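You operate a simulated robot arm through the tools that you are given. There is no shell and no other tool. Be economical: measure what you need, move in short steps, check, and stop when the job is done.

The job below is to be done with a simulated two-armed robot. You get a single attempt, and the scene is never put back.

TASK
Shim the square core flush with the shim that the gap card names.
Fine: slacken the core lever first, draw shim one out, and clamp again. Where these are worked on the way, their far stop is far enough and under half their travel is too little: core lever.

It is judged by the outcome, as a careful person would: the job done as asked, and still so three seconds after it is handed in. It fails if anything else is knocked over, pushed out of place, dropped, spilled or broken.

THE ROBOT
Two 6-joint arms with two-finger parallel grippers on one trunk, on a base that drives. Base frame: it is fixed to the floor where the robot stands at the start and does not move with it; the origin is under the middle of the robot, x ahead of it, y to its left, z up. Readings come in mm, degrees, newtons and seconds.
The left shoulder is at the start at [-89, 177, 806], the right one opposite. With the tool pointing down near the work surface each hand reaches from about 100 to 700 mm from the robot's upright axis, wherever it stands, measured 20 degrees to its own side. Places, roughly: core lever [500, -200, 900]; shim one [500, 0, 900]; shim three [400, -100, 900]; shim two [400, -100, 900]; square core [500, -100, 900]. Payload 1.57 kg a hand.
The tool frame of a hand sits at the grasp point between the pads (the TCP): z along the fingers, y along the line on which they close. The tips reach 30 mm beyond it. The gripper opens to 80 mm. The fingers are 17 mm wide and 12 mm thick; the gripper's body (40 by 82 mm) begins 80 mm behind the TCP.
Orientation is told as [roll, pitch, yaw] about the base's x, y, z axes, in that order, counted from this pose: with the fingers straight down and closing along the base's y, the tool's x points along the base's -x, its y along +y and its z along -z.

THE INTERFACE
- The arms move only by the tool drive_tool. It takes "left_rows", "right_rows" or both (then of equal length, played together; a hand with none holds still); each is a list of rows, each an object (a shift or turn left out is 0, a gripper value left out holds the last) with "travel": the shift along the tool's x, y, z in cm, a list of three; "delta_rot": the turn, a rotation vector about the tool's x, y, z in degrees, a list of three; "claw": the gripper command, from -1 (shut) to 1 (fully open), values between in proportion. In form: [{"travel": [dx, dy, dz], "delta_rot": [wx, wy, wz], "claw": claw}, ...]. A call has 1 to 8 rows; each row shifts and turns the commanded pose from where the row before left it, along the tool's axes as they then stand. A row lasts 0.2 s, in which the tool goes at most 50 mm and 8.6 degrees; a call with a longer step from one row to the next is refused whole, and so is a gripper value outside its range. A pose out of reach is approached as far as the arm can. The call stops where the force on the tool passes 40 N (or 10 N more than at its start, if that is more) or the arm is blocked; 0.2 s more then pass. Each finger travels about 72 mm/s and halts on what it meets, pressing with about 40 N; the grip force reading is that of the motor and also rises with nothing between the fingers. The clock runs only during rows and for 0.2 s after the last one: add rows that do not move to give the fingers time. The reply holds the time, the measured pose of the TCP, the force on the tool along the base axes, the opening and the grip force, in the units named above and with some noise, with the torque about the TCP (base axes, N m) and any sound that the robot's microphone picked up.
- Cameras (640 x 400 px; columns grow to the right, rows downward): "scene" is now at [30.3, -23.2, 1535.5]; the picture's right is [-0.28, -0.96, 0.00], its down [-0.73, 0.22, -0.65] and it looks along [0.62, -0.18, -0.76] (base axes); focal length 250 px, centre (320, 200). "left" rides on the left gripper at [72, 7, -122] in its tool frame; the picture's right is [-0.09, 1.00, 0.00], its down [-0.84, -0.08, -0.54] and it looks along [-0.54, -0.05, 0.84] (tool axes); focal length 238 px, centre (320, 200). "right" rides on the right gripper at [72, -7, -122] in its tool frame; the picture's right is [0.09, 1.00, 0.00], its down [-0.84, 0.08, -0.54] and it looks along [-0.54, 0.05, 0.84] (tool axes); focal length 238 px, centre (320, 200).
- snapshot(camera): a new picture of that camera. The clock stands still meanwhile.
- move_column(by): slides the trunk up (or, below 0, down) by that many mm; the arms and the scene camera ride with it, the base frame stays. It gives what a move gives, with no picture.
- base_move(legs): drives the robot by 1 to 6 legs, each [ahead, left, turn to the left] in mm, mm and degrees, along the robot's own axes; the way and the turn of a leg run together, so that a leg with both is an arc; at most 1500 mm and 180 degrees a leg. The arms and the cameras ride along, it lands a little off, and it stops where it bumps. It gives what a move gives.
- turn_head(pan, tilt): turns the head with the scene camera to pan (to the left, within 143 degrees either way) and tilt (down, from -29 to 69), counted from straight ahead of the robot. It gives what a move gives.
- locate(camera, pixels): there is no depth. For up to 12 entries [column, row, z] of the newest picture of that camera ("zoom" is the newest enlarged one), the place [x, y] in the base frame at which the ray of that pixel passes the height z, good to about 2 mm, but the place of the scene camera against the robot may be out by one fixed shift of up to 12 mm in any direction. The clock stands still meanwhile.
- inspect(camera, box): a new picture of the part [left, top, right, bottom] of that camera's present view, enlarged. The clock stands still meanwhile.
- job_done(): hands the job in; it is judged then, once.

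Keep the steps short. Do not move on a guess: measure, check each grasp and each placing, and mend mistakes. In all there are 80 turns and 62 pictures (those below and enlarged ones count). Leave the grippers open and the arms clear of the work at the hand-in unless told otherwise, and finish with a single line.

The tools are called as a command line: name --argument value ..., lists and objects as JSON in quotes. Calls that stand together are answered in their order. drive_tool: Moves the arms, as the interface text tells. Its arguments: {"type":"object","properties":{"left_rows":{"type":"array","items":{"type":"object","properties":{"travel":{"type":"array","items":{"type":"number"}},"delta_rot":{"type":"array","items":{"type":"number"}},"claw":{"type":"number"}}}},"right_rows":{"type":"array","items":{"type":"object","properties":{"travel":{"type":"array","items":{"type":"number"}},"delta_rot":{"type":"array","items":{"type":"number"}},"claw":{"type":"number"}}}}},"required":[]} The other tools are called the same way: move_column (by) slides the trunk up or down; base_move (legs) drives the base; turn_head (pan, tilt) turns the head that bears the scene camera; snapshot (camera) takes a picture; locate (camera, pixels) gives the place at which the rays of pixels pass given heights; inspect (camera, box) takes an enlarged picture of a part of a camera's view; job_done () hands the job in.

At the start:

```text
t: 0.0
left_ee_pos: [406.4, 75.9, 1157.5]
left_ee_rot: [0.0, 0.0, 0.0]
left_ft_force: [0.0, 0.4, -0.2]
left_moment: [-0.05, 0.02, -0.01]
left_width: 80.1
left_gripper_force: 0.1
right_ee_pos: [337.4, -240.0, 1169.5]
right_ee_rot: [-0.1, -0.1, -0.1]
right_ft_force: [-0.5, -0.5, 0.2]
right_moment: [0.03, -0.03, 0.0]
right_width: 79.9
right_gripper_force: 0.0
trunk travel left (down, up): [-250.0, 78.0]
robot x, y, heading: [-1.6, -0.1, -0.3]
head pan, tilt: [-16.5, 49.4]
```

scene: 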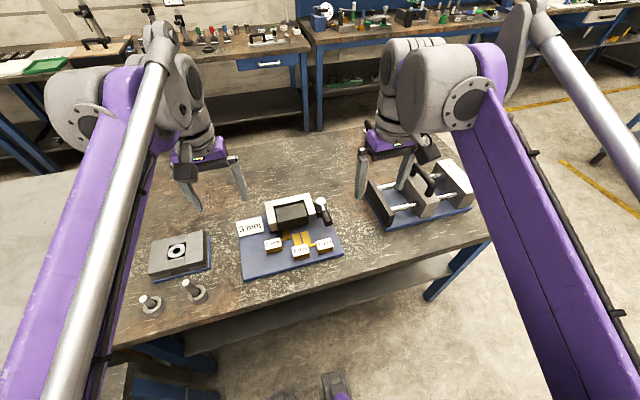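
right: 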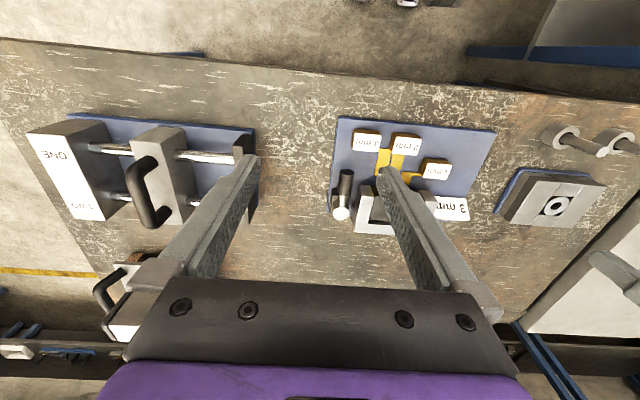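
left: 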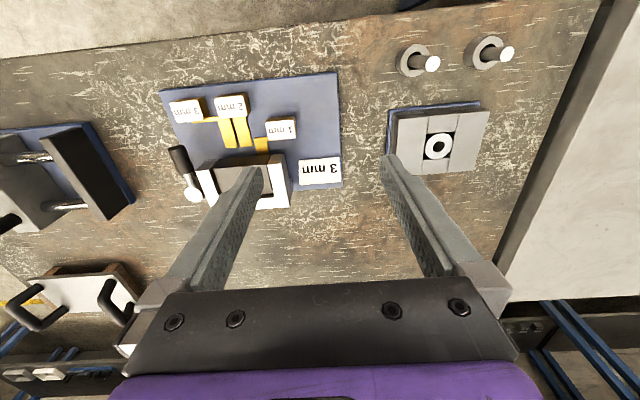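

The card seems to read 3 mm. I'll take close views of the fixture first.

inspect --camera "scene" --box '[220, 180, 360, 290]'

inspect --camera "left" --box '[150, 80, 350, 220]'

inspect --camera "right" --box '[320, 110, 500, 240]'

```text
3.64 times, centred on (290, 235) of scene
```

zoom: 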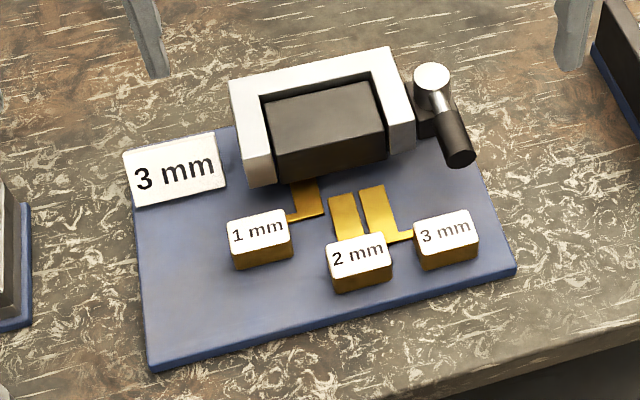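

```text
2.86 times, centred on (250, 150) of left
```

zoom: 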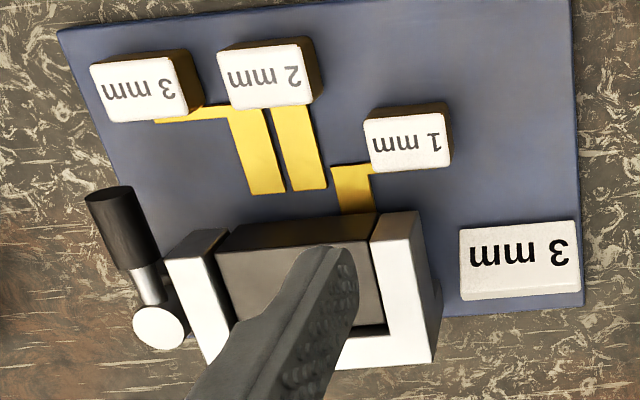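

```text
3.08 times, centred on (410, 175) of right
```

zoom: 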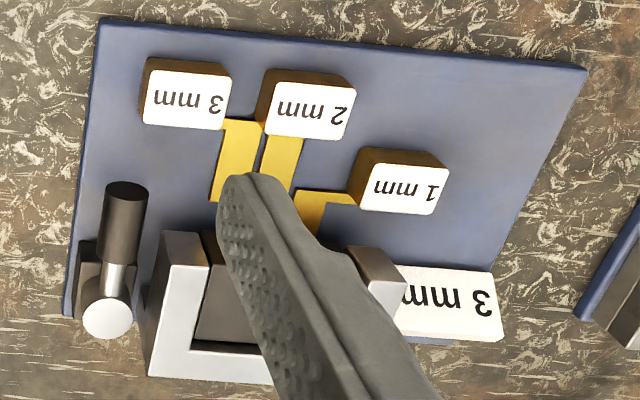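

I'll locate key points to learn the layout.

inspect --camera "scene" --box '[220, 180, 360, 290]'

locate --camera "zoom" --pixels '[[432, 75, 930], [460, 155, 930], [258, 228, 920], [357, 250, 920], [445, 228, 920], [150, 370, 900], [515, 268, 900], [248, 185, 930], [405, 150, 930], [230, 80, 930], [310, 200, 905], [375, 190, 905]]'

```text
3.64 times, centred on (290, 235) of scene
```

zoom: 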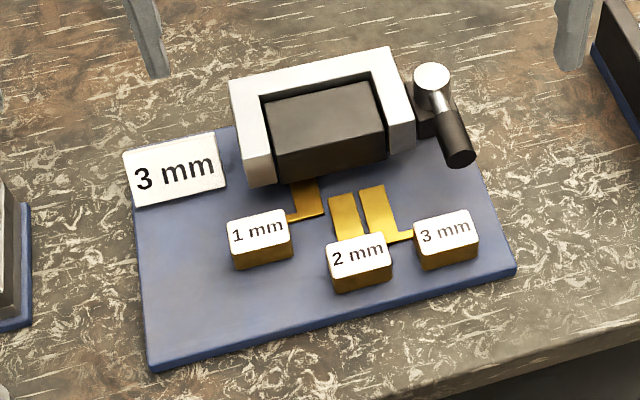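

```text
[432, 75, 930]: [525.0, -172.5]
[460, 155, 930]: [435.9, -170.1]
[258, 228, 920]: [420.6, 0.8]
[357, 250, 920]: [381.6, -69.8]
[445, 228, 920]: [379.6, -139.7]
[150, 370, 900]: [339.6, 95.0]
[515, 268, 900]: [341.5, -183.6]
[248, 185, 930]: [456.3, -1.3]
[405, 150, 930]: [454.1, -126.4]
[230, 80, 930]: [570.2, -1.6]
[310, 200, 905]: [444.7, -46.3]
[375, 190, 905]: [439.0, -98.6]
```

Fixture is axis-aligned. I'll bring the right hand's camera low in front of the core, tilted up, to see the slot, the shims and the lever; left hand moves aside a bit.

drive_tool --right_rows '[{"travel": [-0.4, 3, 2.8]}, {"travel": [-0.4, 3, 2.8]}, {"travel": [-0.4, 3, 2.8]}, {"travel": [-0.4, 3, 2.8]}, {"travel": [-0.4, 3, 2.8], "delta_rot": [0, -8, 0]}, {"travel": [0, 3, 2.6], "delta_rot": [0, -8, 0]}, {"delta_rot": [0, -8, 0]}, {"delta_rot": [0, -4, 0]}]' --left_rows '[{"travel": [0, 3, 0]}, {"travel": [0, 3, 0]}, {"travel": [0, 3, 0]}, {"travel": [0, 1, 0]}, {}, {}, {}, {}]'

snapshot --camera "right"

```text
t: 1.8
left_ee_pos: [405.7, 173.9, 1156.7]
left_ee_rot: [0.0, 0.0, 0.0]
left_ft_force: [0.5, 0.9, 0.4]
left_moment: [-0.02, 0.02, 0.0]
left_width: 80.1
left_gripper_force: 0.0
right_ee_pos: [359.7, -59.6, 1002.2]
right_ee_rot: [0.0, -28.0, 0.0]
right_ft_force: [0.1, 0.3, 0.0]
right_moment: [0.0, -0.01, 0.01]
right_width: 80.3
right_gripper_force: 0.0
trunk travel left (down, up): [-250.0, 78.0]
robot x, y, heading: [-2.5, 1.2, -0.1]
head pan, tilt: [-16.5, 49.4]
```

```text
54 pictures are left
```

right: 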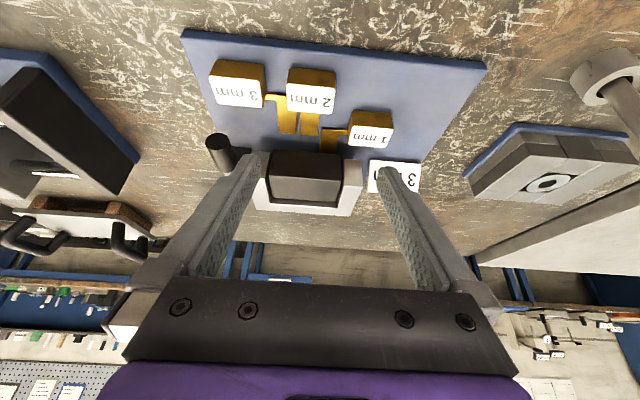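

The image is upside down. I'll zoom in on the fixture.

inspect --camera "right" --box '[190, 50, 430, 220]'

locate --camera "right" --pixels '[[320, 31, 900], [240, 95, 920], [310, 98, 920], [372, 128, 920]]'

```text
2.35 times, centred on (310, 135) of right
```

zoom: 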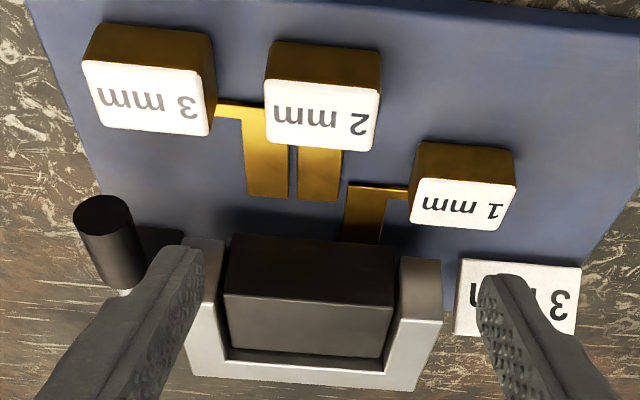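

```text
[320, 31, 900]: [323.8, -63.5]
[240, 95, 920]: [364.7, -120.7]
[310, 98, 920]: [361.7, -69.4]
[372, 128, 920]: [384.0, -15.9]
```

Heights look lower than 900 (about 840). I'll record features at two heights now, then look from a second pose for triangulation.

locate --camera "zoom" --pixels '[[83, 61, 840], [210, 61, 840], [413, 179, 840], [515, 183, 840], [266, 80, 840], [381, 92, 840], [225, 294, 840], [394, 306, 840], [248, 196, 840], [300, 199, 840], [103, 205, 840], [516, 267, 840]]'

drive_tool --right_rows '[{"travel": [0, -2.5, 2.5]}, {"travel": [0, -2.5, 2.5]}, {"travel": [0, -2.5, 0]}, {"travel": [0, -2.5, 0]}]'

snapshot --camera "right"

```text
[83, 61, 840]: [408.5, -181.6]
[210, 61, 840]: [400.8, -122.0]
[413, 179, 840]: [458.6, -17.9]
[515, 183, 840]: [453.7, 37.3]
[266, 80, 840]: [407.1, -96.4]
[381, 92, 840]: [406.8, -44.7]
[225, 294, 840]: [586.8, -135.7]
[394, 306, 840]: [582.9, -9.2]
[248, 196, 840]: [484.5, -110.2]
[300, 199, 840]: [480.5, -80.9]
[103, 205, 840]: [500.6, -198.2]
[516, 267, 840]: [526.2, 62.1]
```

```text
t: 2.8
left_ee_pos: [406.6, 174.4, 1156.4]
left_ee_rot: [0.0, 0.0, 0.0]
left_ft_force: [0.9, 0.4, -0.2]
left_moment: [-0.01, -0.02, 0.0]
left_width: 80.0
left_gripper_force: 0.1
right_ee_pos: [382.7, -159.3, 956.9]
right_ee_rot: [0.0, -28.0, 0.0]
right_ft_force: [-0.6, -0.3, 0.1]
right_moment: [0.05, 0.01, -0.05]
right_width: 80.0
right_gripper_force: 0.1
trunk travel left (down, up): [-250.0, 78.0]
robot x, y, heading: [3.1, -1.9, -0.1]
head pan, tilt: [-16.5, 49.4]
```

```text
52 pictures are left
```

right: 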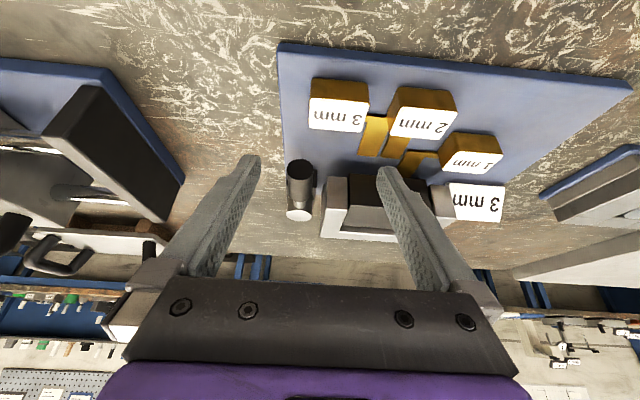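

inspect --camera "right" --box '[260, 60, 520, 240]'

```text
2.22 times, centred on (390, 150) of right
```

zoom: 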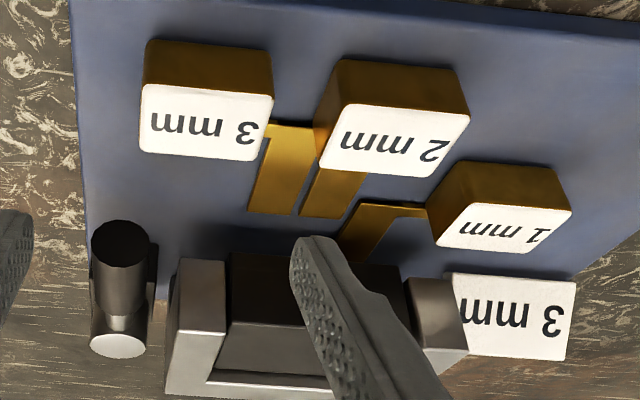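

locate --camera "zoom" --pixels '[[145, 85, 840], [272, 95, 840], [456, 188, 840], [571, 211, 840], [342, 104, 840], [470, 114, 840], [231, 320, 840], [248, 209, 840], [300, 215, 840], [120, 222, 840], [145, 85, 870], [571, 211, 870]]'

```text
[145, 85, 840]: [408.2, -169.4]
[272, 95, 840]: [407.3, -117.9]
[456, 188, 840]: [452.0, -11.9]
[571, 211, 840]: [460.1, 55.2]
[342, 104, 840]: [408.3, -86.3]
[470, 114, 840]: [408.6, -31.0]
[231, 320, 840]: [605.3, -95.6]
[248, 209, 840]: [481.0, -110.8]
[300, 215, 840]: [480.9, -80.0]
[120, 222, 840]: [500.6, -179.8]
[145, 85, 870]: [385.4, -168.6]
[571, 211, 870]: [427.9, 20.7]
```

Blade tops ≈840, block tops ≈865, core top ≈900, core front face ≈x 497. I'll look from a low angle at the front to see the slot under the core.

drive_tool --right_rows '[{"delta_rot": [0, -7.4, 0], "travel": [0, 3.5, 0]}, {"delta_rot": [0, -7.4, 0], "travel": [0, 3.5, 0]}, {"delta_rot": [0, -7.4, 0], "travel": [0, 3, 0]}, {"travel": [0.2, 0, 2.4]}]'

inspect --camera "right" --box '[220, 30, 420, 170]'

```text
t: 3.8
left_ee_pos: [408.0, 176.4, 1156.1]
left_ee_rot: [0.0, 0.0, 0.1]
left_ft_force: [0.4, 0.4, -0.5]
left_moment: [0.02, 0.03, -0.02]
left_width: 80.1
left_gripper_force: 0.1
right_ee_pos: [400.0, -61.4, 939.9]
right_ee_rot: [0.1, -50.3, 0.0]
right_ft_force: [1.0, -0.9, 0.1]
right_moment: [-0.02, 0.0, 0.03]
right_width: 79.9
right_gripper_force: 0.0
trunk travel left (down, up): [-250.0, 78.0]
robot x, y, heading: [0.9, 0.9, 0.2]
head pan, tilt: [-16.5, 49.4]
```

```text
2.86 times, centred on (320, 100) of right
```

zoom: 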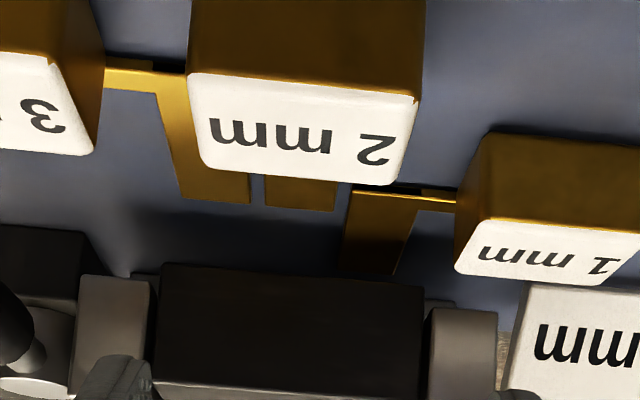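

Blade 1 slides under the core. Now the lever: shift right to y≈-190 and zoom.

drive_tool --right_rows '[{"travel": [0, -4.3, 0]}, {"travel": [0, -4.3, 0]}, {"travel": [0, -4.3, 0]}]'

inspect --camera "right" --box '[240, 30, 440, 170]'

```text
t: 4.6
left_ee_pos: [405.2, 174.8, 1157.5]
left_ee_rot: [0.0, -0.1, 0.0]
left_ft_force: [0.8, 0.1, -0.3]
left_moment: [0.0, -0.03, 0.01]
left_width: 80.1
left_gripper_force: 0.0
right_ee_pos: [399.9, -189.9, 941.0]
right_ee_rot: [0.1, -50.2, -0.1]
right_ft_force: [-0.5, -0.6, -0.1]
right_moment: [-0.03, -0.03, 0.0]
right_width: 79.7
right_gripper_force: 0.1
trunk travel left (down, up): [-250.0, 78.0]
robot x, y, heading: [-0.5, 0.7, 0.1]
head pan, tilt: [-16.5, 49.4]
```

```text
2.86 times, centred on (340, 100) of right
```

zoom: 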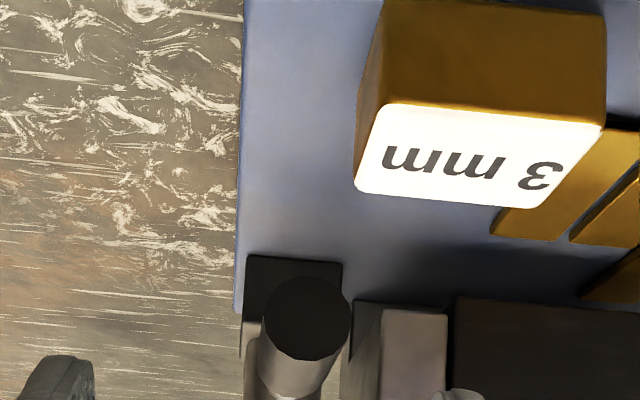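

inspect --camera "right" --box '[270, 110, 390, 200]'

inspect --camera "scene" --box '[290, 180, 360, 230]'

```text
4.44 times, centred on (330, 155) of right
```

zoom: 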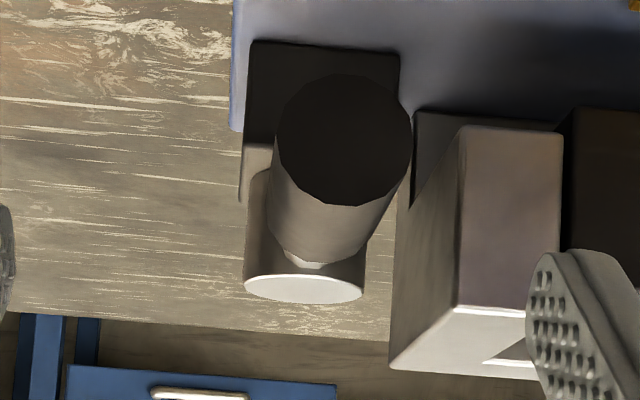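

```text
8.00 times, centred on (325, 205) of scene
```

zoom: 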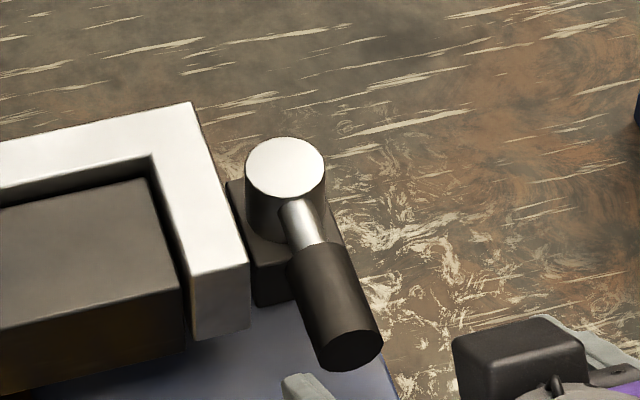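

The lever turns about a vertical post. I'll return the right hand to vertical above it to measure from the top.

drive_tool --right_rows '[{"travel": [0, 0, -3]}, {"travel": [0, 0, -3], "delta_rot": [0, 8.4, 0]}, {"delta_rot": [0, 8.4, 0]}, {"delta_rot": [0, 8.4, 0]}, {"delta_rot": [0, 8.4, 0]}, {"delta_rot": [0, 8.4, 0]}, {"delta_rot": [0, 8.2, 0]}, {"travel": [-4.5, 0, 0]}]'

snapshot --camera "right"

```text
t: 6.4
left_ee_pos: [407.7, 173.9, 1157.0]
left_ee_rot: [-0.1, 0.1, 0.0]
left_ft_force: [-0.4, 0.2, -0.7]
left_moment: [-0.01, 0.02, 0.01]
left_width: 80.0
left_gripper_force: 0.1
right_ee_pos: [402.6, -186.5, 979.7]
right_ee_rot: [0.0, 0.2, 0.0]
right_ft_force: [0.8, 0.3, -0.1]
right_moment: [0.01, 0.01, 0.0]
right_width: 79.8
right_gripper_force: 0.1
trunk travel left (down, up): [-250.0, 78.0]
robot x, y, heading: [-2.0, -3.4, -0.3]
head pan, tilt: [-16.5, 49.4]
```

```text
46 pictures are left
```

right: 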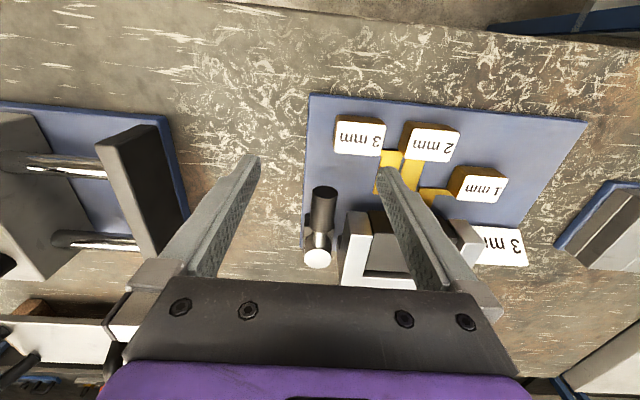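

inspect --camera "right" --box '[260, 140, 440, 290]'

locate --camera "right" --pixels '[[324, 189, 878], [322, 222, 878], [317, 258, 900], [317, 258, 880], [188, 205, 840], [155, 130, 880], [345, 130, 865], [385, 137, 865], [475, 190, 865], [430, 145, 865], [367, 212, 900], [350, 288, 900]]'

```text
2.67 times, centred on (350, 215) of right
```

zoom: 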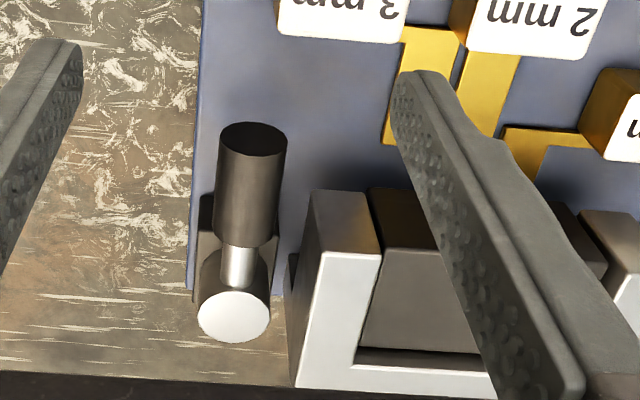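

```text
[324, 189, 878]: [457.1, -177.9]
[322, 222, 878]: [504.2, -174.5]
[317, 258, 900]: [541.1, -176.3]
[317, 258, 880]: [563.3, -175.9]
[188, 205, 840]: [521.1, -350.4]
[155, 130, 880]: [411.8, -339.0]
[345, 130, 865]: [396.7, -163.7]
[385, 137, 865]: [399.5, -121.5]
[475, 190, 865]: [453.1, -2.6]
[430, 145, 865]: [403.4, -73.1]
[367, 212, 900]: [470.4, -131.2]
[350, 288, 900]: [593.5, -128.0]
```

Lever post at about (545,-176), handle from x≈457 to 503, z≈878, ⌀≈26. Move over the handle at x≈470, then descend with fingers straddling it.

drive_tool --right_rows '[{"travel": [-3.4, 0.5, 0], "claw": 0.1}, {"travel": [-3.3, 0.5, 0]}, {"travel": [0, 0, 3]}, {"travel": [0, 0, 3]}]'

snapshot --camera "right"

```text
t: 7.4
left_ee_pos: [407.9, 175.2, 1156.9]
left_ee_rot: [0.0, -0.1, 0.1]
left_ft_force: [-0.6, 0.2, -0.7]
left_moment: [-0.01, 0.0, -0.02]
left_width: 79.9
left_gripper_force: 0.0
right_ee_pos: [466.4, -180.4, 919.2]
right_ee_rot: [-0.1, 0.0, 0.0]
right_ft_force: [1.1, -0.3, 0.5]
right_moment: [-0.05, 0.02, -0.02]
right_width: 44.0
right_gripper_force: 0.1
trunk travel left (down, up): [-250.0, 78.0]
robot x, y, heading: [1.2, -0.6, 0.0]
head pan, tilt: [-16.5, 49.4]
```

```text
44 pictures are left
```

right: 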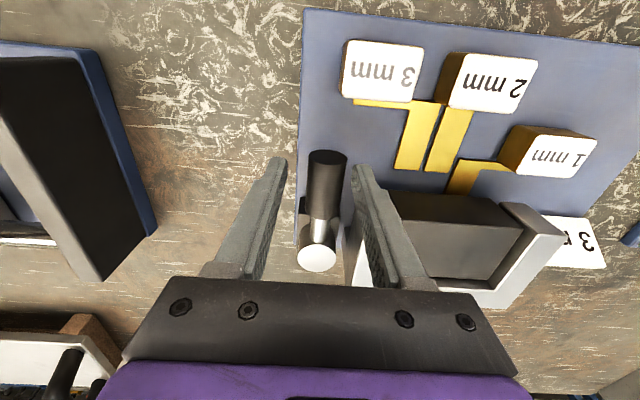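

Handle slightly to the right of centre between the tips; shift +4 mm and descend to z≈882, then narrow a bit.

drive_tool --right_rows '[{"travel": [-0.2, 0.4, 0]}, {"travel": [0, 0, 2]}, {"travel": [0, 0, 1.7]}, {"claw": -0.2}, {}]'

inspect --camera "right" --box '[240, 100, 440, 260]'

```text
t: 8.6
left_ee_pos: [406.6, 175.1, 1156.6]
left_ee_rot: [0.1, -0.1, 0.0]
left_ft_force: [0.6, -0.4, -0.4]
left_moment: [0.0, -0.01, 0.0]
left_width: 79.8
left_gripper_force: 0.0
right_ee_pos: [471.1, -177.6, 882.4]
right_ee_rot: [0.0, 0.0, 0.1]
right_ft_force: [0.7, 0.8, -0.1]
right_moment: [0.01, 0.04, 0.02]
right_width: 31.9
right_gripper_force: 0.0
trunk travel left (down, up): [-250.0, 78.0]
robot x, y, heading: [-0.5, -0.8, -0.1]
head pan, tilt: [-16.5, 49.4]
```

```text
2.50 times, centred on (340, 180) of right
```

zoom: 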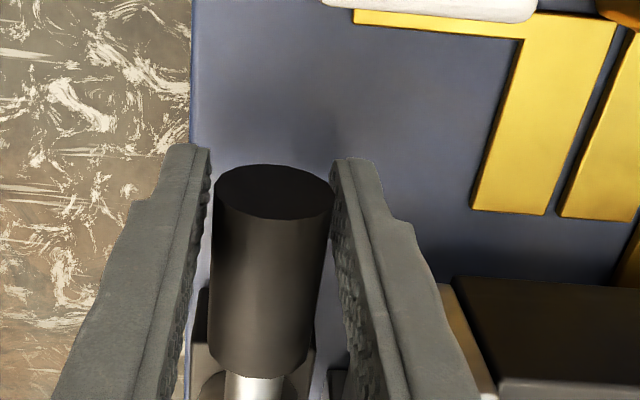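

Handle is well between the fingers. Swing outward 24° first and read forces.

drive_tool --right_rows '[{"travel": [-0.08, -1.07, 0], "delta_rot": [0, 0, -8.2]}, {"travel": [-0.08, -1.07, 0], "delta_rot": [0, 0, -8.2]}, {"travel": [-0.08, -1.07, 0], "delta_rot": [0, 0, -8.2]}]'

inspect --camera "right" --box '[220, 80, 480, 280]'

```text
t: 9.4
left_ee_pos: [406.9, 175.8, 1156.9]
left_ee_rot: [0.0, 0.1, 0.1]
left_ft_force: [0.2, -0.1, 0.3]
left_moment: [0.03, -0.02, 0.01]
left_width: 79.8
left_gripper_force: 0.1
right_ee_pos: [478.6, -205.1, 883.2]
right_ee_rot: [0.0, -0.1, 24.7]
right_ft_force: [-1.0, 3.0, -0.6]
right_moment: [-0.03, 0.02, -0.03]
right_width: 34.3
right_gripper_force: 0.9
trunk travel left (down, up): [-250.0, 78.0]
robot x, y, heading: [2.2, -2.8, -0.1]
head pan, tilt: [-16.5, 49.4]
```

```text
2.00 times, centred on (350, 180) of right
```

zoom: 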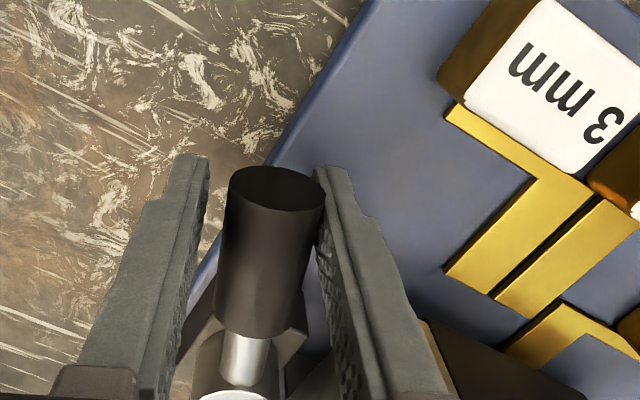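

Lever moves outward easily (3 N). Continue.

drive_tool --right_rows '[{"travel": [-0.08, -1.07, 0], "delta_rot": [0, 0, -8.2]}, {"travel": [-0.08, -1.07, 0], "delta_rot": [0, 0, -8.2]}, {"travel": [-0.08, -1.07, 0], "delta_rot": [0, 0, -8.2]}, {"travel": [-0.08, -1.07, 0], "delta_rot": [0, 0, -8.2]}, {"travel": [-0.08, -1.07, 0], "delta_rot": [0, 0, -8.2]}]'

snapshot --camera "right"

```text
t: 10.6
left_ee_pos: [405.1, 174.2, 1156.7]
left_ee_rot: [0.0, -0.1, 0.0]
left_ft_force: [0.4, -0.3, 1.3]
left_moment: [0.01, 0.0, -0.02]
left_width: 80.3
left_gripper_force: 0.0
right_ee_pos: [513.8, -242.3, 881.5]
right_ee_rot: [0.0, 0.0, 65.8]
right_ft_force: [-1.9, 0.7, -1.4]
right_moment: [0.0, -0.01, -0.01]
right_width: 34.1
right_gripper_force: 0.8
trunk travel left (down, up): [-250.0, 78.0]
robot x, y, heading: [0.6, 2.4, -0.2]
head pan, tilt: [-16.5, 49.4]
```

```text
41 pictures are left
```

right: 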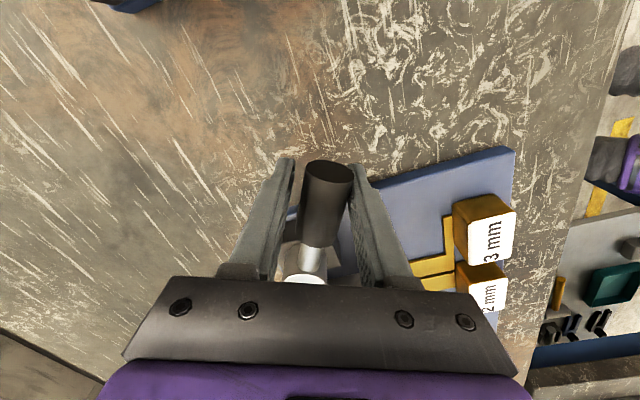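

Still free. Continue to find the stop.

drive_tool --right_rows '[{"travel": [-0.08, -1.07, 0], "delta_rot": [0, 0, -8.2]}, {"travel": [-0.08, -1.07, 0], "delta_rot": [0, 0, -8.2]}, {"travel": [-0.08, -1.07, 0], "delta_rot": [0, 0, -8.2]}]'

```text
t: 11.4
left_ee_pos: [402.7, 174.8, 1157.0]
left_ee_rot: [0.0, -0.2, 0.1]
left_ft_force: [0.4, -0.1, -1.2]
left_moment: [0.01, -0.01, -0.04]
left_width: 80.0
left_gripper_force: 0.1
right_ee_pos: [536.8, -243.4, 883.3]
right_ee_rot: [0.7, -0.4, 89.5]
right_ft_force: [-29.9, 10.0, -4.0]
right_moment: [-0.34, -0.11, -0.5]
right_width: 58.1
right_gripper_force: 14.5
trunk travel left (down, up): [-250.0, 78.0]
robot x, y, heading: [0.1, 3.3, -0.1]
head pan, tilt: [-16.5, 49.4]
stopped in row 3 (right hand): the force on the tool passed its limit at 42 N (the readings are from after the stop); the commanded pose is now the measured one
```

The stop was reached. Relax: open the claw and lift straight up, then look.

drive_tool --right_rows '[{"travel": [0, 0.6, 0], "claw": 0.4}, {"travel": [0, 0, -3]}, {"travel": [0, 0, -4]}, {"travel": [0, 0, -4]}]'

snapshot --camera "scene"

snapshot --camera "right"

```text
t: 12.4
left_ee_pos: [405.1, 175.4, 1157.2]
left_ee_rot: [0.0, 0.0, 0.0]
left_ft_force: [0.7, 0.4, -0.5]
left_moment: [-0.02, -0.02, 0.03]
left_width: 79.6
left_gripper_force: 0.1
right_ee_pos: [536.7, -246.6, 989.3]
right_ee_rot: [0.4, -0.3, 89.5]
right_ft_force: [-0.1, 0.1, -0.5]
right_moment: [-0.01, 0.0, 0.0]
right_width: 55.9
right_gripper_force: 0.2
trunk travel left (down, up): [-250.0, 78.0]
robot x, y, heading: [-1.3, -1.5, -0.5]
head pan, tilt: [-16.5, 49.4]
```

```text
40 pictures are left
```

scene: 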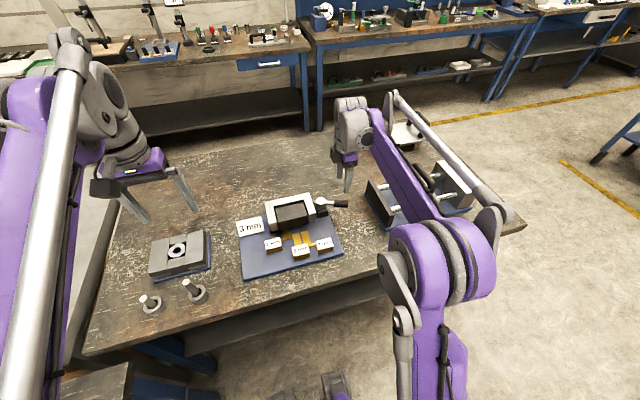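

```text
39 pictures are left
```

right: 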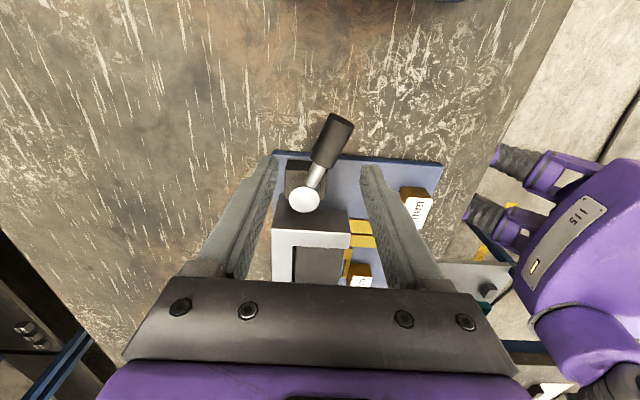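

Lever is slackened (at its outer stop, ~70°). Now move the left hand over block 1 and look.

drive_tool --left_rows '[{"travel": [-0.2, -3.3, 3]}, {"travel": [-0.2, -3.3, 3]}, {"travel": [-0.2, -3.3, 3]}, {"travel": [-0.2, -3.3, 3]}, {"travel": [-0.2, -3.3, 3]}, {"travel": [-0.5, 0, 2]}]'

snapshot --camera "left"

inspect --camera "left" --box '[160, 80, 420, 250]'

```text
t: 13.8
left_ee_pos: [417.8, 9.6, 987.2]
left_ee_rot: [0.0, -0.1, 0.0]
left_ft_force: [-0.1, -0.3, -0.3]
left_moment: [0.0, 0.01, 0.03]
left_width: 79.8
left_gripper_force: 0.0
right_ee_pos: [536.9, -244.4, 989.0]
right_ee_rot: [0.4, -0.3, 89.5]
right_ft_force: [-0.8, -0.7, -0.3]
right_moment: [-0.01, 0.02, -0.01]
right_width: 56.0
right_gripper_force: 0.0
trunk travel left (down, up): [-250.0, 78.0]
robot x, y, heading: [2.4, 1.5, 0.3]
head pan, tilt: [-16.5, 49.4]
```

```text
38 pictures are left
```

left: 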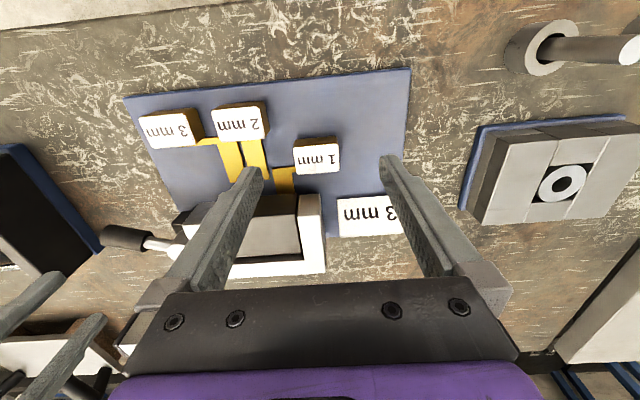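

```text
2.35 times, centred on (290, 165) of left
```

zoom: 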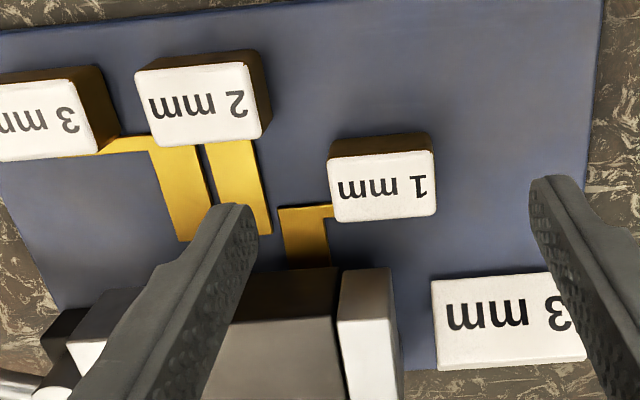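

locate --camera "zoom" --pixels '[[330, 157, 865], [434, 150, 865], [437, 214, 865], [334, 222, 865], [288, 262, 842], [328, 260, 842], [278, 207, 842], [134, 72, 865], [247, 63, 865], [262, 136, 865], [271, 234, 842], [180, 240, 842]]'

locate --camera "zoom" --pixels '[[150, 152, 842], [205, 145, 842], [254, 142, 842], [98, 148, 865], [75, 80, 865], [390, 316, 900], [340, 320, 900], [390, 268, 840], [332, 316, 900], [5, 195, 838], [603, 5, 838], [228, 325, 900]]'

```text
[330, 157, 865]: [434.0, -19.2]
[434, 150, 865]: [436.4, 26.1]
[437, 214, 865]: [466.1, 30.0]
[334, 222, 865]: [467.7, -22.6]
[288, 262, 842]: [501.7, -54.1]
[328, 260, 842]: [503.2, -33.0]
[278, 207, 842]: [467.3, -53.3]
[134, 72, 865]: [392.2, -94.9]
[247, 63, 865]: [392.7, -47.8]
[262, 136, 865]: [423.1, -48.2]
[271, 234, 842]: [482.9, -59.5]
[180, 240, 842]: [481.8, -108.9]
```

```text
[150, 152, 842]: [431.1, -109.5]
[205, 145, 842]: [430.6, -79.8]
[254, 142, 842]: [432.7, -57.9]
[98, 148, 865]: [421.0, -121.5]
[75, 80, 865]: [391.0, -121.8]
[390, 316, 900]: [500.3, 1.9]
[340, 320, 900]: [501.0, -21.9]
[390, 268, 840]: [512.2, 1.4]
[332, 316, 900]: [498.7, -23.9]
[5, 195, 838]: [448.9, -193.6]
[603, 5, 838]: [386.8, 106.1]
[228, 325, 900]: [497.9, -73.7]
```

Block 1 spans x 434–467, y −21..27; shim lanes run along x. Move the left hand over block 1 centre (450, 3) and descend to TCP z≈877.

drive_tool --left_rows '[{"travel": [-3.2, -0.65, 0], "claw": 1}, {"travel": [0, 0, 4]}, {"travel": [0, 0, 4]}, {"travel": [0, 0, 3]}, {}]'

snapshot --camera "left"

```text
t: 15.0
left_ee_pos: [453.1, 5.3, 876.3]
left_ee_rot: [-0.1, 0.1, -0.1]
left_ft_force: [0.8, 0.4, 1.0]
left_moment: [-0.01, 0.01, -0.01]
left_width: 80.1
left_gripper_force: 0.0
right_ee_pos: [538.0, -245.8, 988.6]
right_ee_rot: [0.5, -0.3, 89.5]
right_ft_force: [-0.4, -0.5, 0.1]
right_moment: [-0.02, -0.01, -0.04]
right_width: 56.2
right_gripper_force: 0.1
trunk travel left (down, up): [-250.0, 78.0]
robot x, y, heading: [-6.0, 4.9, 0.1]
head pan, tilt: [-16.5, 49.4]
```

```text
36 pictures are left
```

left: 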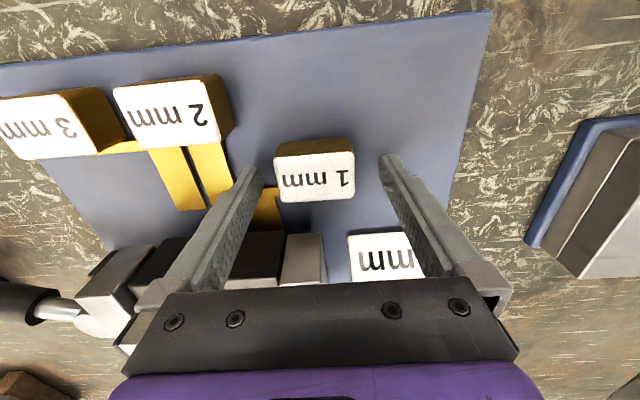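

Block 1 lies between the fingers. Nudge 2 mm and close.

drive_tool --left_rows '[{"travel": [0.2, -0.2, 0]}, {"claw": -0.1}, {"claw": -1}, {}, {}]'

inspect --camera "left" --box '[130, 80, 450, 280]'

```text
t: 16.2
left_ee_pos: [452.3, 3.6, 877.4]
left_ee_rot: [0.0, 0.0, 0.0]
left_ft_force: [-1.5, -2.6, -2.6]
left_moment: [-0.13, -0.04, 0.0]
left_width: 49.4
left_gripper_force: 44.8
right_ee_pos: [536.2, -245.0, 988.6]
right_ee_rot: [0.4, -0.3, 89.5]
right_ft_force: [0.0, 0.6, -0.2]
right_moment: [-0.01, 0.0, -0.06]
right_width: 56.2
right_gripper_force: 0.0
trunk travel left (down, up): [-250.0, 78.0]
robot x, y, heading: [-1.2, -0.1, 0.1]
head pan, tilt: [-16.5, 49.4]
```

```text
2.00 times, centred on (290, 180) of left
```

zoom: 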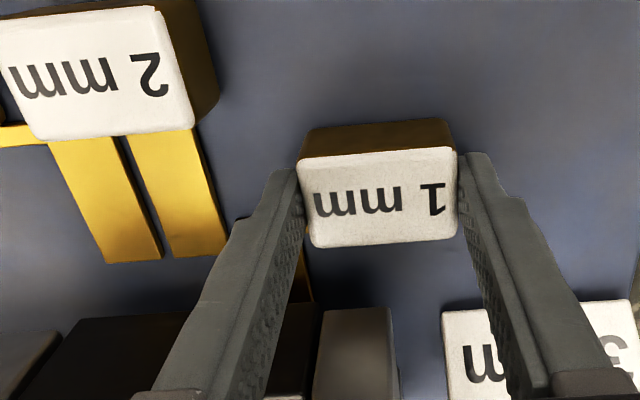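

Gripped at 49.4 mm. Draw straight back (tool +x) in small steps.

drive_tool --left_rows '[{"travel": [0.5, 0, 0]}, {"travel": [0.7, 0, 0]}, {"travel": [0.7, 0, 0]}, {}]'

inspect --camera "scene" --box '[220, 180, 360, 290]'

```text
t: 17.2
left_ee_pos: [431.4, 3.2, 876.4]
left_ee_rot: [0.0, -0.1, 0.0]
left_ft_force: [2.3, 4.2, 30.8]
left_moment: [0.09, -0.09, -0.02]
left_width: 49.7
left_gripper_force: 45.0
right_ee_pos: [536.3, -245.8, 989.5]
right_ee_rot: [0.3, -0.2, 89.5]
right_ft_force: [0.1, -0.3, 0.1]
right_moment: [0.03, -0.01, -0.01]
right_width: 56.0
right_gripper_force: 0.1
trunk travel left (down, up): [-250.0, 78.0]
robot x, y, heading: [-1.8, 1.6, -0.1]
head pan, tilt: [-16.5, 49.4]
```

```text
3.64 times, centred on (290, 235) of scene
```

zoom: 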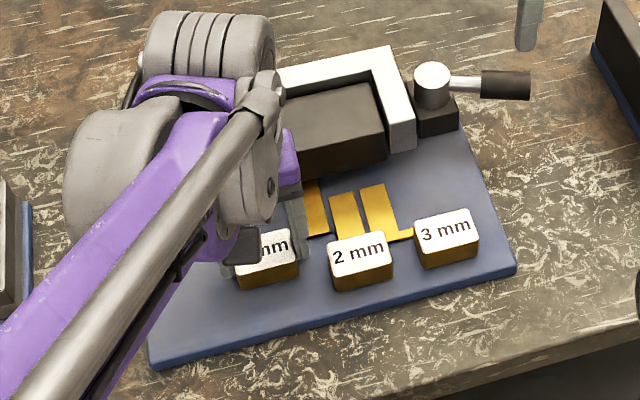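

Shim 1 is moving out; the tool presses down with 31 N, so raise 0.5 mm and read again.

drive_tool --left_rows '[{"travel": [0, 0, -0.05]}, {}]'

```text
t: 17.8
left_ee_pos: [432.2, 2.7, 875.9]
left_ee_rot: [0.0, 0.0, -0.1]
left_ft_force: [-2.3, 6.0, 3.2]
left_moment: [0.26, -1.33, -0.02]
left_width: 49.4
left_gripper_force: 44.8
right_ee_pos: [536.4, -245.6, 988.7]
right_ee_rot: [0.4, -0.2, 89.4]
right_ft_force: [0.4, 0.3, 0.6]
right_moment: [-0.01, -0.04, 0.02]
right_width: 55.8
right_gripper_force: 0.2
trunk travel left (down, up): [-250.0, 78.0]
robot x, y, heading: [-1.4, -1.7, 0.1]
head pan, tilt: [-16.5, 49.4]
```

drive_tool --left_rows '[{"travel": [0.6, 0, 0]}, {"travel": [0.6, 0, 0]}, {"travel": [0.7, 0, 0]}, {"travel": [0.6, 0, 0]}, {}]'

inspect --camera "left" --box '[130, 80, 450, 280]'

```text
t: 19.0
left_ee_pos: [407.2, 3.3, 877.2]
left_ee_rot: [0.0, 0.1, 0.1]
left_ft_force: [1.2, 6.3, -30.4]
left_moment: [0.05, 0.1, -0.01]
left_width: 49.5
left_gripper_force: 44.8
right_ee_pos: [537.5, -245.1, 988.4]
right_ee_rot: [0.6, -0.4, 89.4]
right_ft_force: [-0.5, 0.1, 0.9]
right_moment: [0.02, -0.01, 0.01]
right_width: 56.3
right_gripper_force: 0.1
trunk travel left (down, up): [-250.0, 78.0]
robot x, y, heading: [-2.4, -0.4, 0.0]
head pan, tilt: [-16.5, 49.4]
```

```text
2.00 times, centred on (290, 180) of left
```

zoom: 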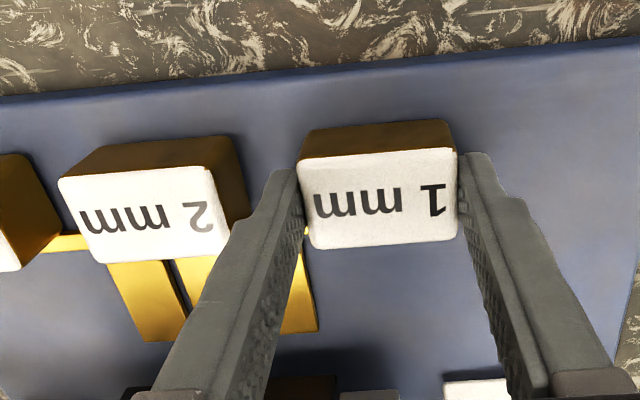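

locate --camera "zoom" --pixels '[[317, 331, 842], [283, 333, 842], [172, 341, 842], [240, 215, 865], [300, 160, 865], [457, 148, 865]]'

```text
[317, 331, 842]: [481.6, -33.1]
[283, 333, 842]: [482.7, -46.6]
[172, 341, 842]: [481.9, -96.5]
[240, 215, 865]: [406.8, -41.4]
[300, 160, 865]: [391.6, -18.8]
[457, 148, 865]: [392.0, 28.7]
```

Shim 1 is fully out, tip level with the others (x≈482). Open only to 62 mm (block 2 is near) and lift.

drive_tool --left_rows '[{"claw": 0.5}, {}, {"travel": [0, 0, -2]}, {"travel": [0, 0, -4]}, {"travel": [0, 0, -4]}, {}]'

snapshot --camera "left"

```text
t: 20.4
left_ee_pos: [408.1, 2.3, 980.2]
left_ee_rot: [0.0, 0.0, 0.0]
left_ft_force: [0.3, -0.7, 0.3]
left_moment: [0.03, 0.02, 0.0]
left_width: 59.9
left_gripper_force: 0.1
right_ee_pos: [538.1, -244.4, 989.2]
right_ee_rot: [0.4, -0.2, 89.4]
right_ft_force: [1.1, 0.4, -0.6]
right_moment: [0.02, -0.02, 0.0]
right_width: 56.2
right_gripper_force: 0.1
trunk travel left (down, up): [-250.0, 78.0]
robot x, y, heading: [0.7, -0.3, 0.1]
head pan, tilt: [-16.5, 49.4]
```

```text
32 pictures are left
```

left: 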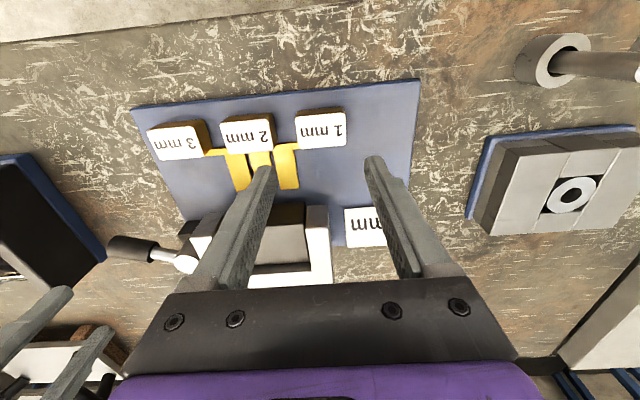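

Core lever out, shim 1 home. Now rotate the right hand back to yaw 0 and withdraw the left hand.

drive_tool --right_rows '[{"delta_rot": [0, 0, 8.2]}, {"delta_rot": [0, 0, 8.2]}, {"delta_rot": [0, 0, 8.2]}, {"delta_rot": [0, 0, 8.2]}, {"delta_rot": [0, 0, 8.2]}, {"delta_rot": [0, 0, 8.2]}, {"delta_rot": [0, 0, 8.2]}, {"delta_rot": [0, 0, 8.2]}]' --left_rows '[{"travel": [0, 3, -2]}, {"travel": [0, 3, -2]}, {"travel": [0, 3, -2]}, {"travel": [0, 3, -2]}, {"travel": [0, 3, -2]}, {}, {}, {}]'

drive_tool --right_rows '[{"delta_rot": [0, 0, 8]}, {"delta_rot": [0, 0, 8]}, {"delta_rot": [0, 0, 7.9]}, {"travel": [4, 3, 0], "claw": 0.65}, {"travel": [4, 3, 0]}, {"travel": [4, 3, 0]}, {"travel": [1, 1, 0]}]'

snapshot --camera "right"

```text
t: 22.2
left_ee_pos: [408.0, 152.3, 1077.4]
left_ee_rot: [-0.1, 0.1, -0.1]
left_ft_force: [-0.2, 0.1, -0.7]
left_moment: [0.01, -0.01, -0.04]
left_width: 60.0
left_gripper_force: 0.1
right_ee_pos: [536.1, -245.4, 991.2]
right_ee_rot: [0.4, 0.3, 23.8]
right_ft_force: [-1.3, 0.1, -0.3]
right_moment: [-0.03, 0.01, -0.01]
right_width: 55.8
right_gripper_force: 0.1
trunk travel left (down, up): [-250.0, 78.0]
robot x, y, heading: [-0.3, 0.5, -0.0]
head pan, tilt: [-16.5, 49.4]
```

```text
t: 23.8
left_ee_pos: [407.5, 152.5, 1077.6]
left_ee_rot: [0.0, 0.1, 0.0]
left_ft_force: [1.1, -0.5, -0.3]
left_moment: [0.01, 0.02, 0.02]
left_width: 60.3
left_gripper_force: 0.1
right_ee_pos: [408.4, -144.1, 995.5]
right_ee_rot: [0.3, 0.4, -0.1]
right_ft_force: [0.0, 0.3, -1.4]
right_moment: [0.02, -0.04, 0.02]
right_width: 66.0
right_gripper_force: 0.0
trunk travel left (down, up): [-250.0, 78.0]
robot x, y, heading: [1.7, -0.1, 0.2]
head pan, tilt: [-16.5, 49.4]
```

```text
31 pictures are left
```

right: 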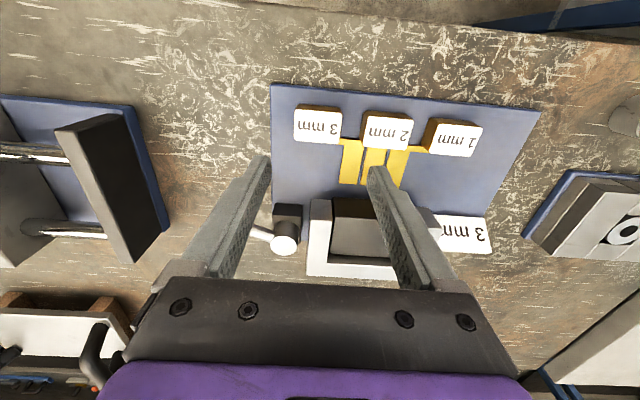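

inspect --camera "right" --box '[270, 90, 450, 290]'

locate --camera "zoom" --pixels '[[246, 63, 865], [312, 70, 865], [232, 98, 865], [305, 105, 865], [330, 70, 865], [280, 185, 842], [318, 188, 842], [327, 186, 842]]'

drive_tool --right_rows '[{"travel": [0.2, -0.1, 4]}, {"travel": [0, 0, 4]}]'

snapshot --camera "right"

```text
2.00 times, centred on (360, 190) of right
```

zoom: 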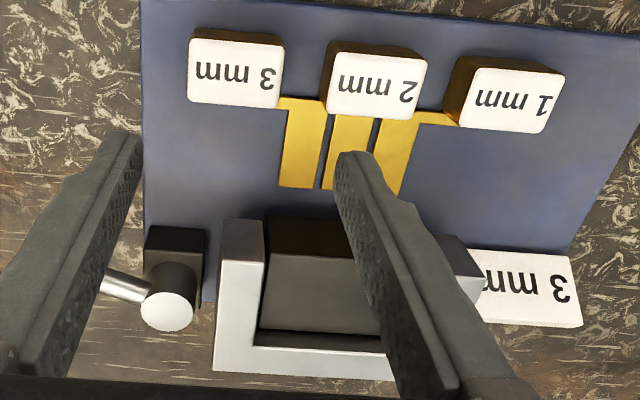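

```text
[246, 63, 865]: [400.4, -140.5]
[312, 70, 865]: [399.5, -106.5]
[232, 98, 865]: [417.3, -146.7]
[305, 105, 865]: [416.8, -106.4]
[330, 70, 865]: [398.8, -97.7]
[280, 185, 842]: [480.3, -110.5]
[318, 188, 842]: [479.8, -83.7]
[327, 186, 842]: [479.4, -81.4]
```

```text
t: 24.4
left_ee_pos: [407.0, 152.7, 1078.9]
left_ee_rot: [0.0, 0.0, 0.0]
left_ft_force: [0.2, -0.3, 0.3]
left_moment: [0.0, -0.01, 0.0]
left_width: 59.8
left_gripper_force: 0.0
right_ee_pos: [405.1, -146.4, 912.5]
right_ee_rot: [0.3, 0.5, 0.0]
right_ft_force: [-0.3, -0.9, -0.2]
right_moment: [-0.02, 0.02, -0.02]
right_width: 65.9
right_gripper_force: 0.1
trunk travel left (down, up): [-250.0, 78.0]
robot x, y, heading: [0.6, -1.3, 0.3]
head pan, tilt: [-16.5, 49.4]
```

```text
29 pictures are left
```

right: 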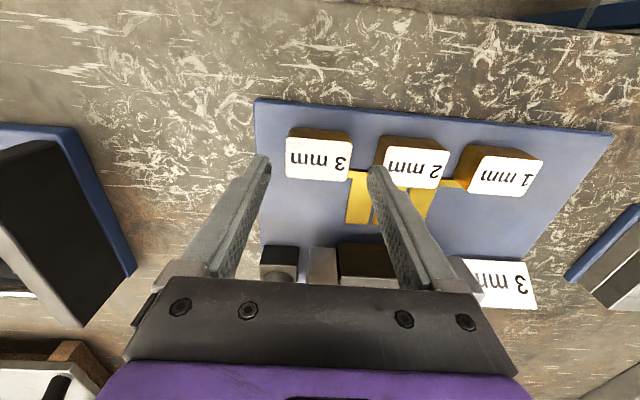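

Block 3 is centred. Narrow to 60 mm and descend to z≈877.

drive_tool --right_rows '[{"claw": 0.47}, {"travel": [0, 0, 1.5]}, {"travel": [0, 0, 2]}, {}]'

inspect --camera "right" --box '[220, 80, 480, 280]'

```text
t: 25.4
left_ee_pos: [407.6, 151.1, 1078.3]
left_ee_rot: [-0.1, 0.0, 0.0]
left_ft_force: [0.0, 0.7, 0.0]
left_moment: [0.01, -0.01, 0.0]
left_width: 60.0
left_gripper_force: 0.0
right_ee_pos: [404.0, -147.3, 877.9]
right_ee_rot: [0.3, 0.4, 0.0]
right_ft_force: [-0.3, -0.4, 0.1]
right_moment: [-0.01, -0.03, 0.01]
right_width: 58.8
right_gripper_force: 0.1
trunk travel left (down, up): [-250.0, 78.0]
robot x, y, heading: [-1.1, -0.4, -0.3]
head pan, tilt: [-16.5, 49.4]
```

```text
2.00 times, centred on (350, 180) of right
```

zoom: 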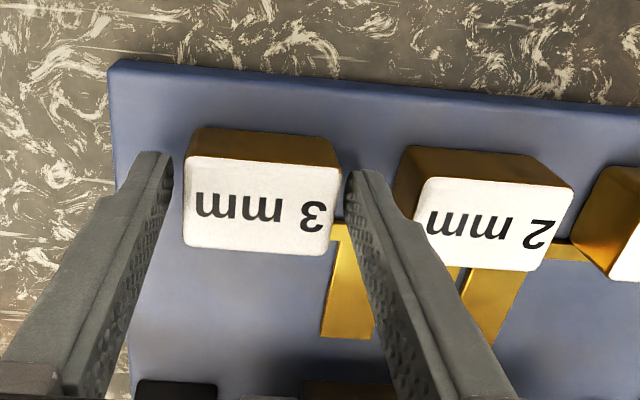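

Nearly centred; shift 1.5 mm and close.

drive_tool --right_rows '[{"travel": [0, 0.15, 0]}, {"claw": -1}, {}, {}]'

```text
t: 26.4
left_ee_pos: [406.7, 151.6, 1078.8]
left_ee_rot: [0.0, 0.1, 0.0]
left_ft_force: [-0.2, 0.3, -0.7]
left_moment: [-0.03, -0.02, -0.03]
left_width: 60.2
left_gripper_force: 0.1
right_ee_pos: [402.6, -147.1, 878.8]
right_ee_rot: [0.2, 0.4, 0.0]
right_ft_force: [0.4, -10.2, 2.4]
right_moment: [-0.64, 0.04, -0.11]
right_width: 49.5
right_gripper_force: 45.3
trunk travel left (down, up): [-250.0, 78.0]
robot x, y, heading: [-0.9, -0.4, -0.3]
head pan, tilt: [-16.5, 49.4]
```

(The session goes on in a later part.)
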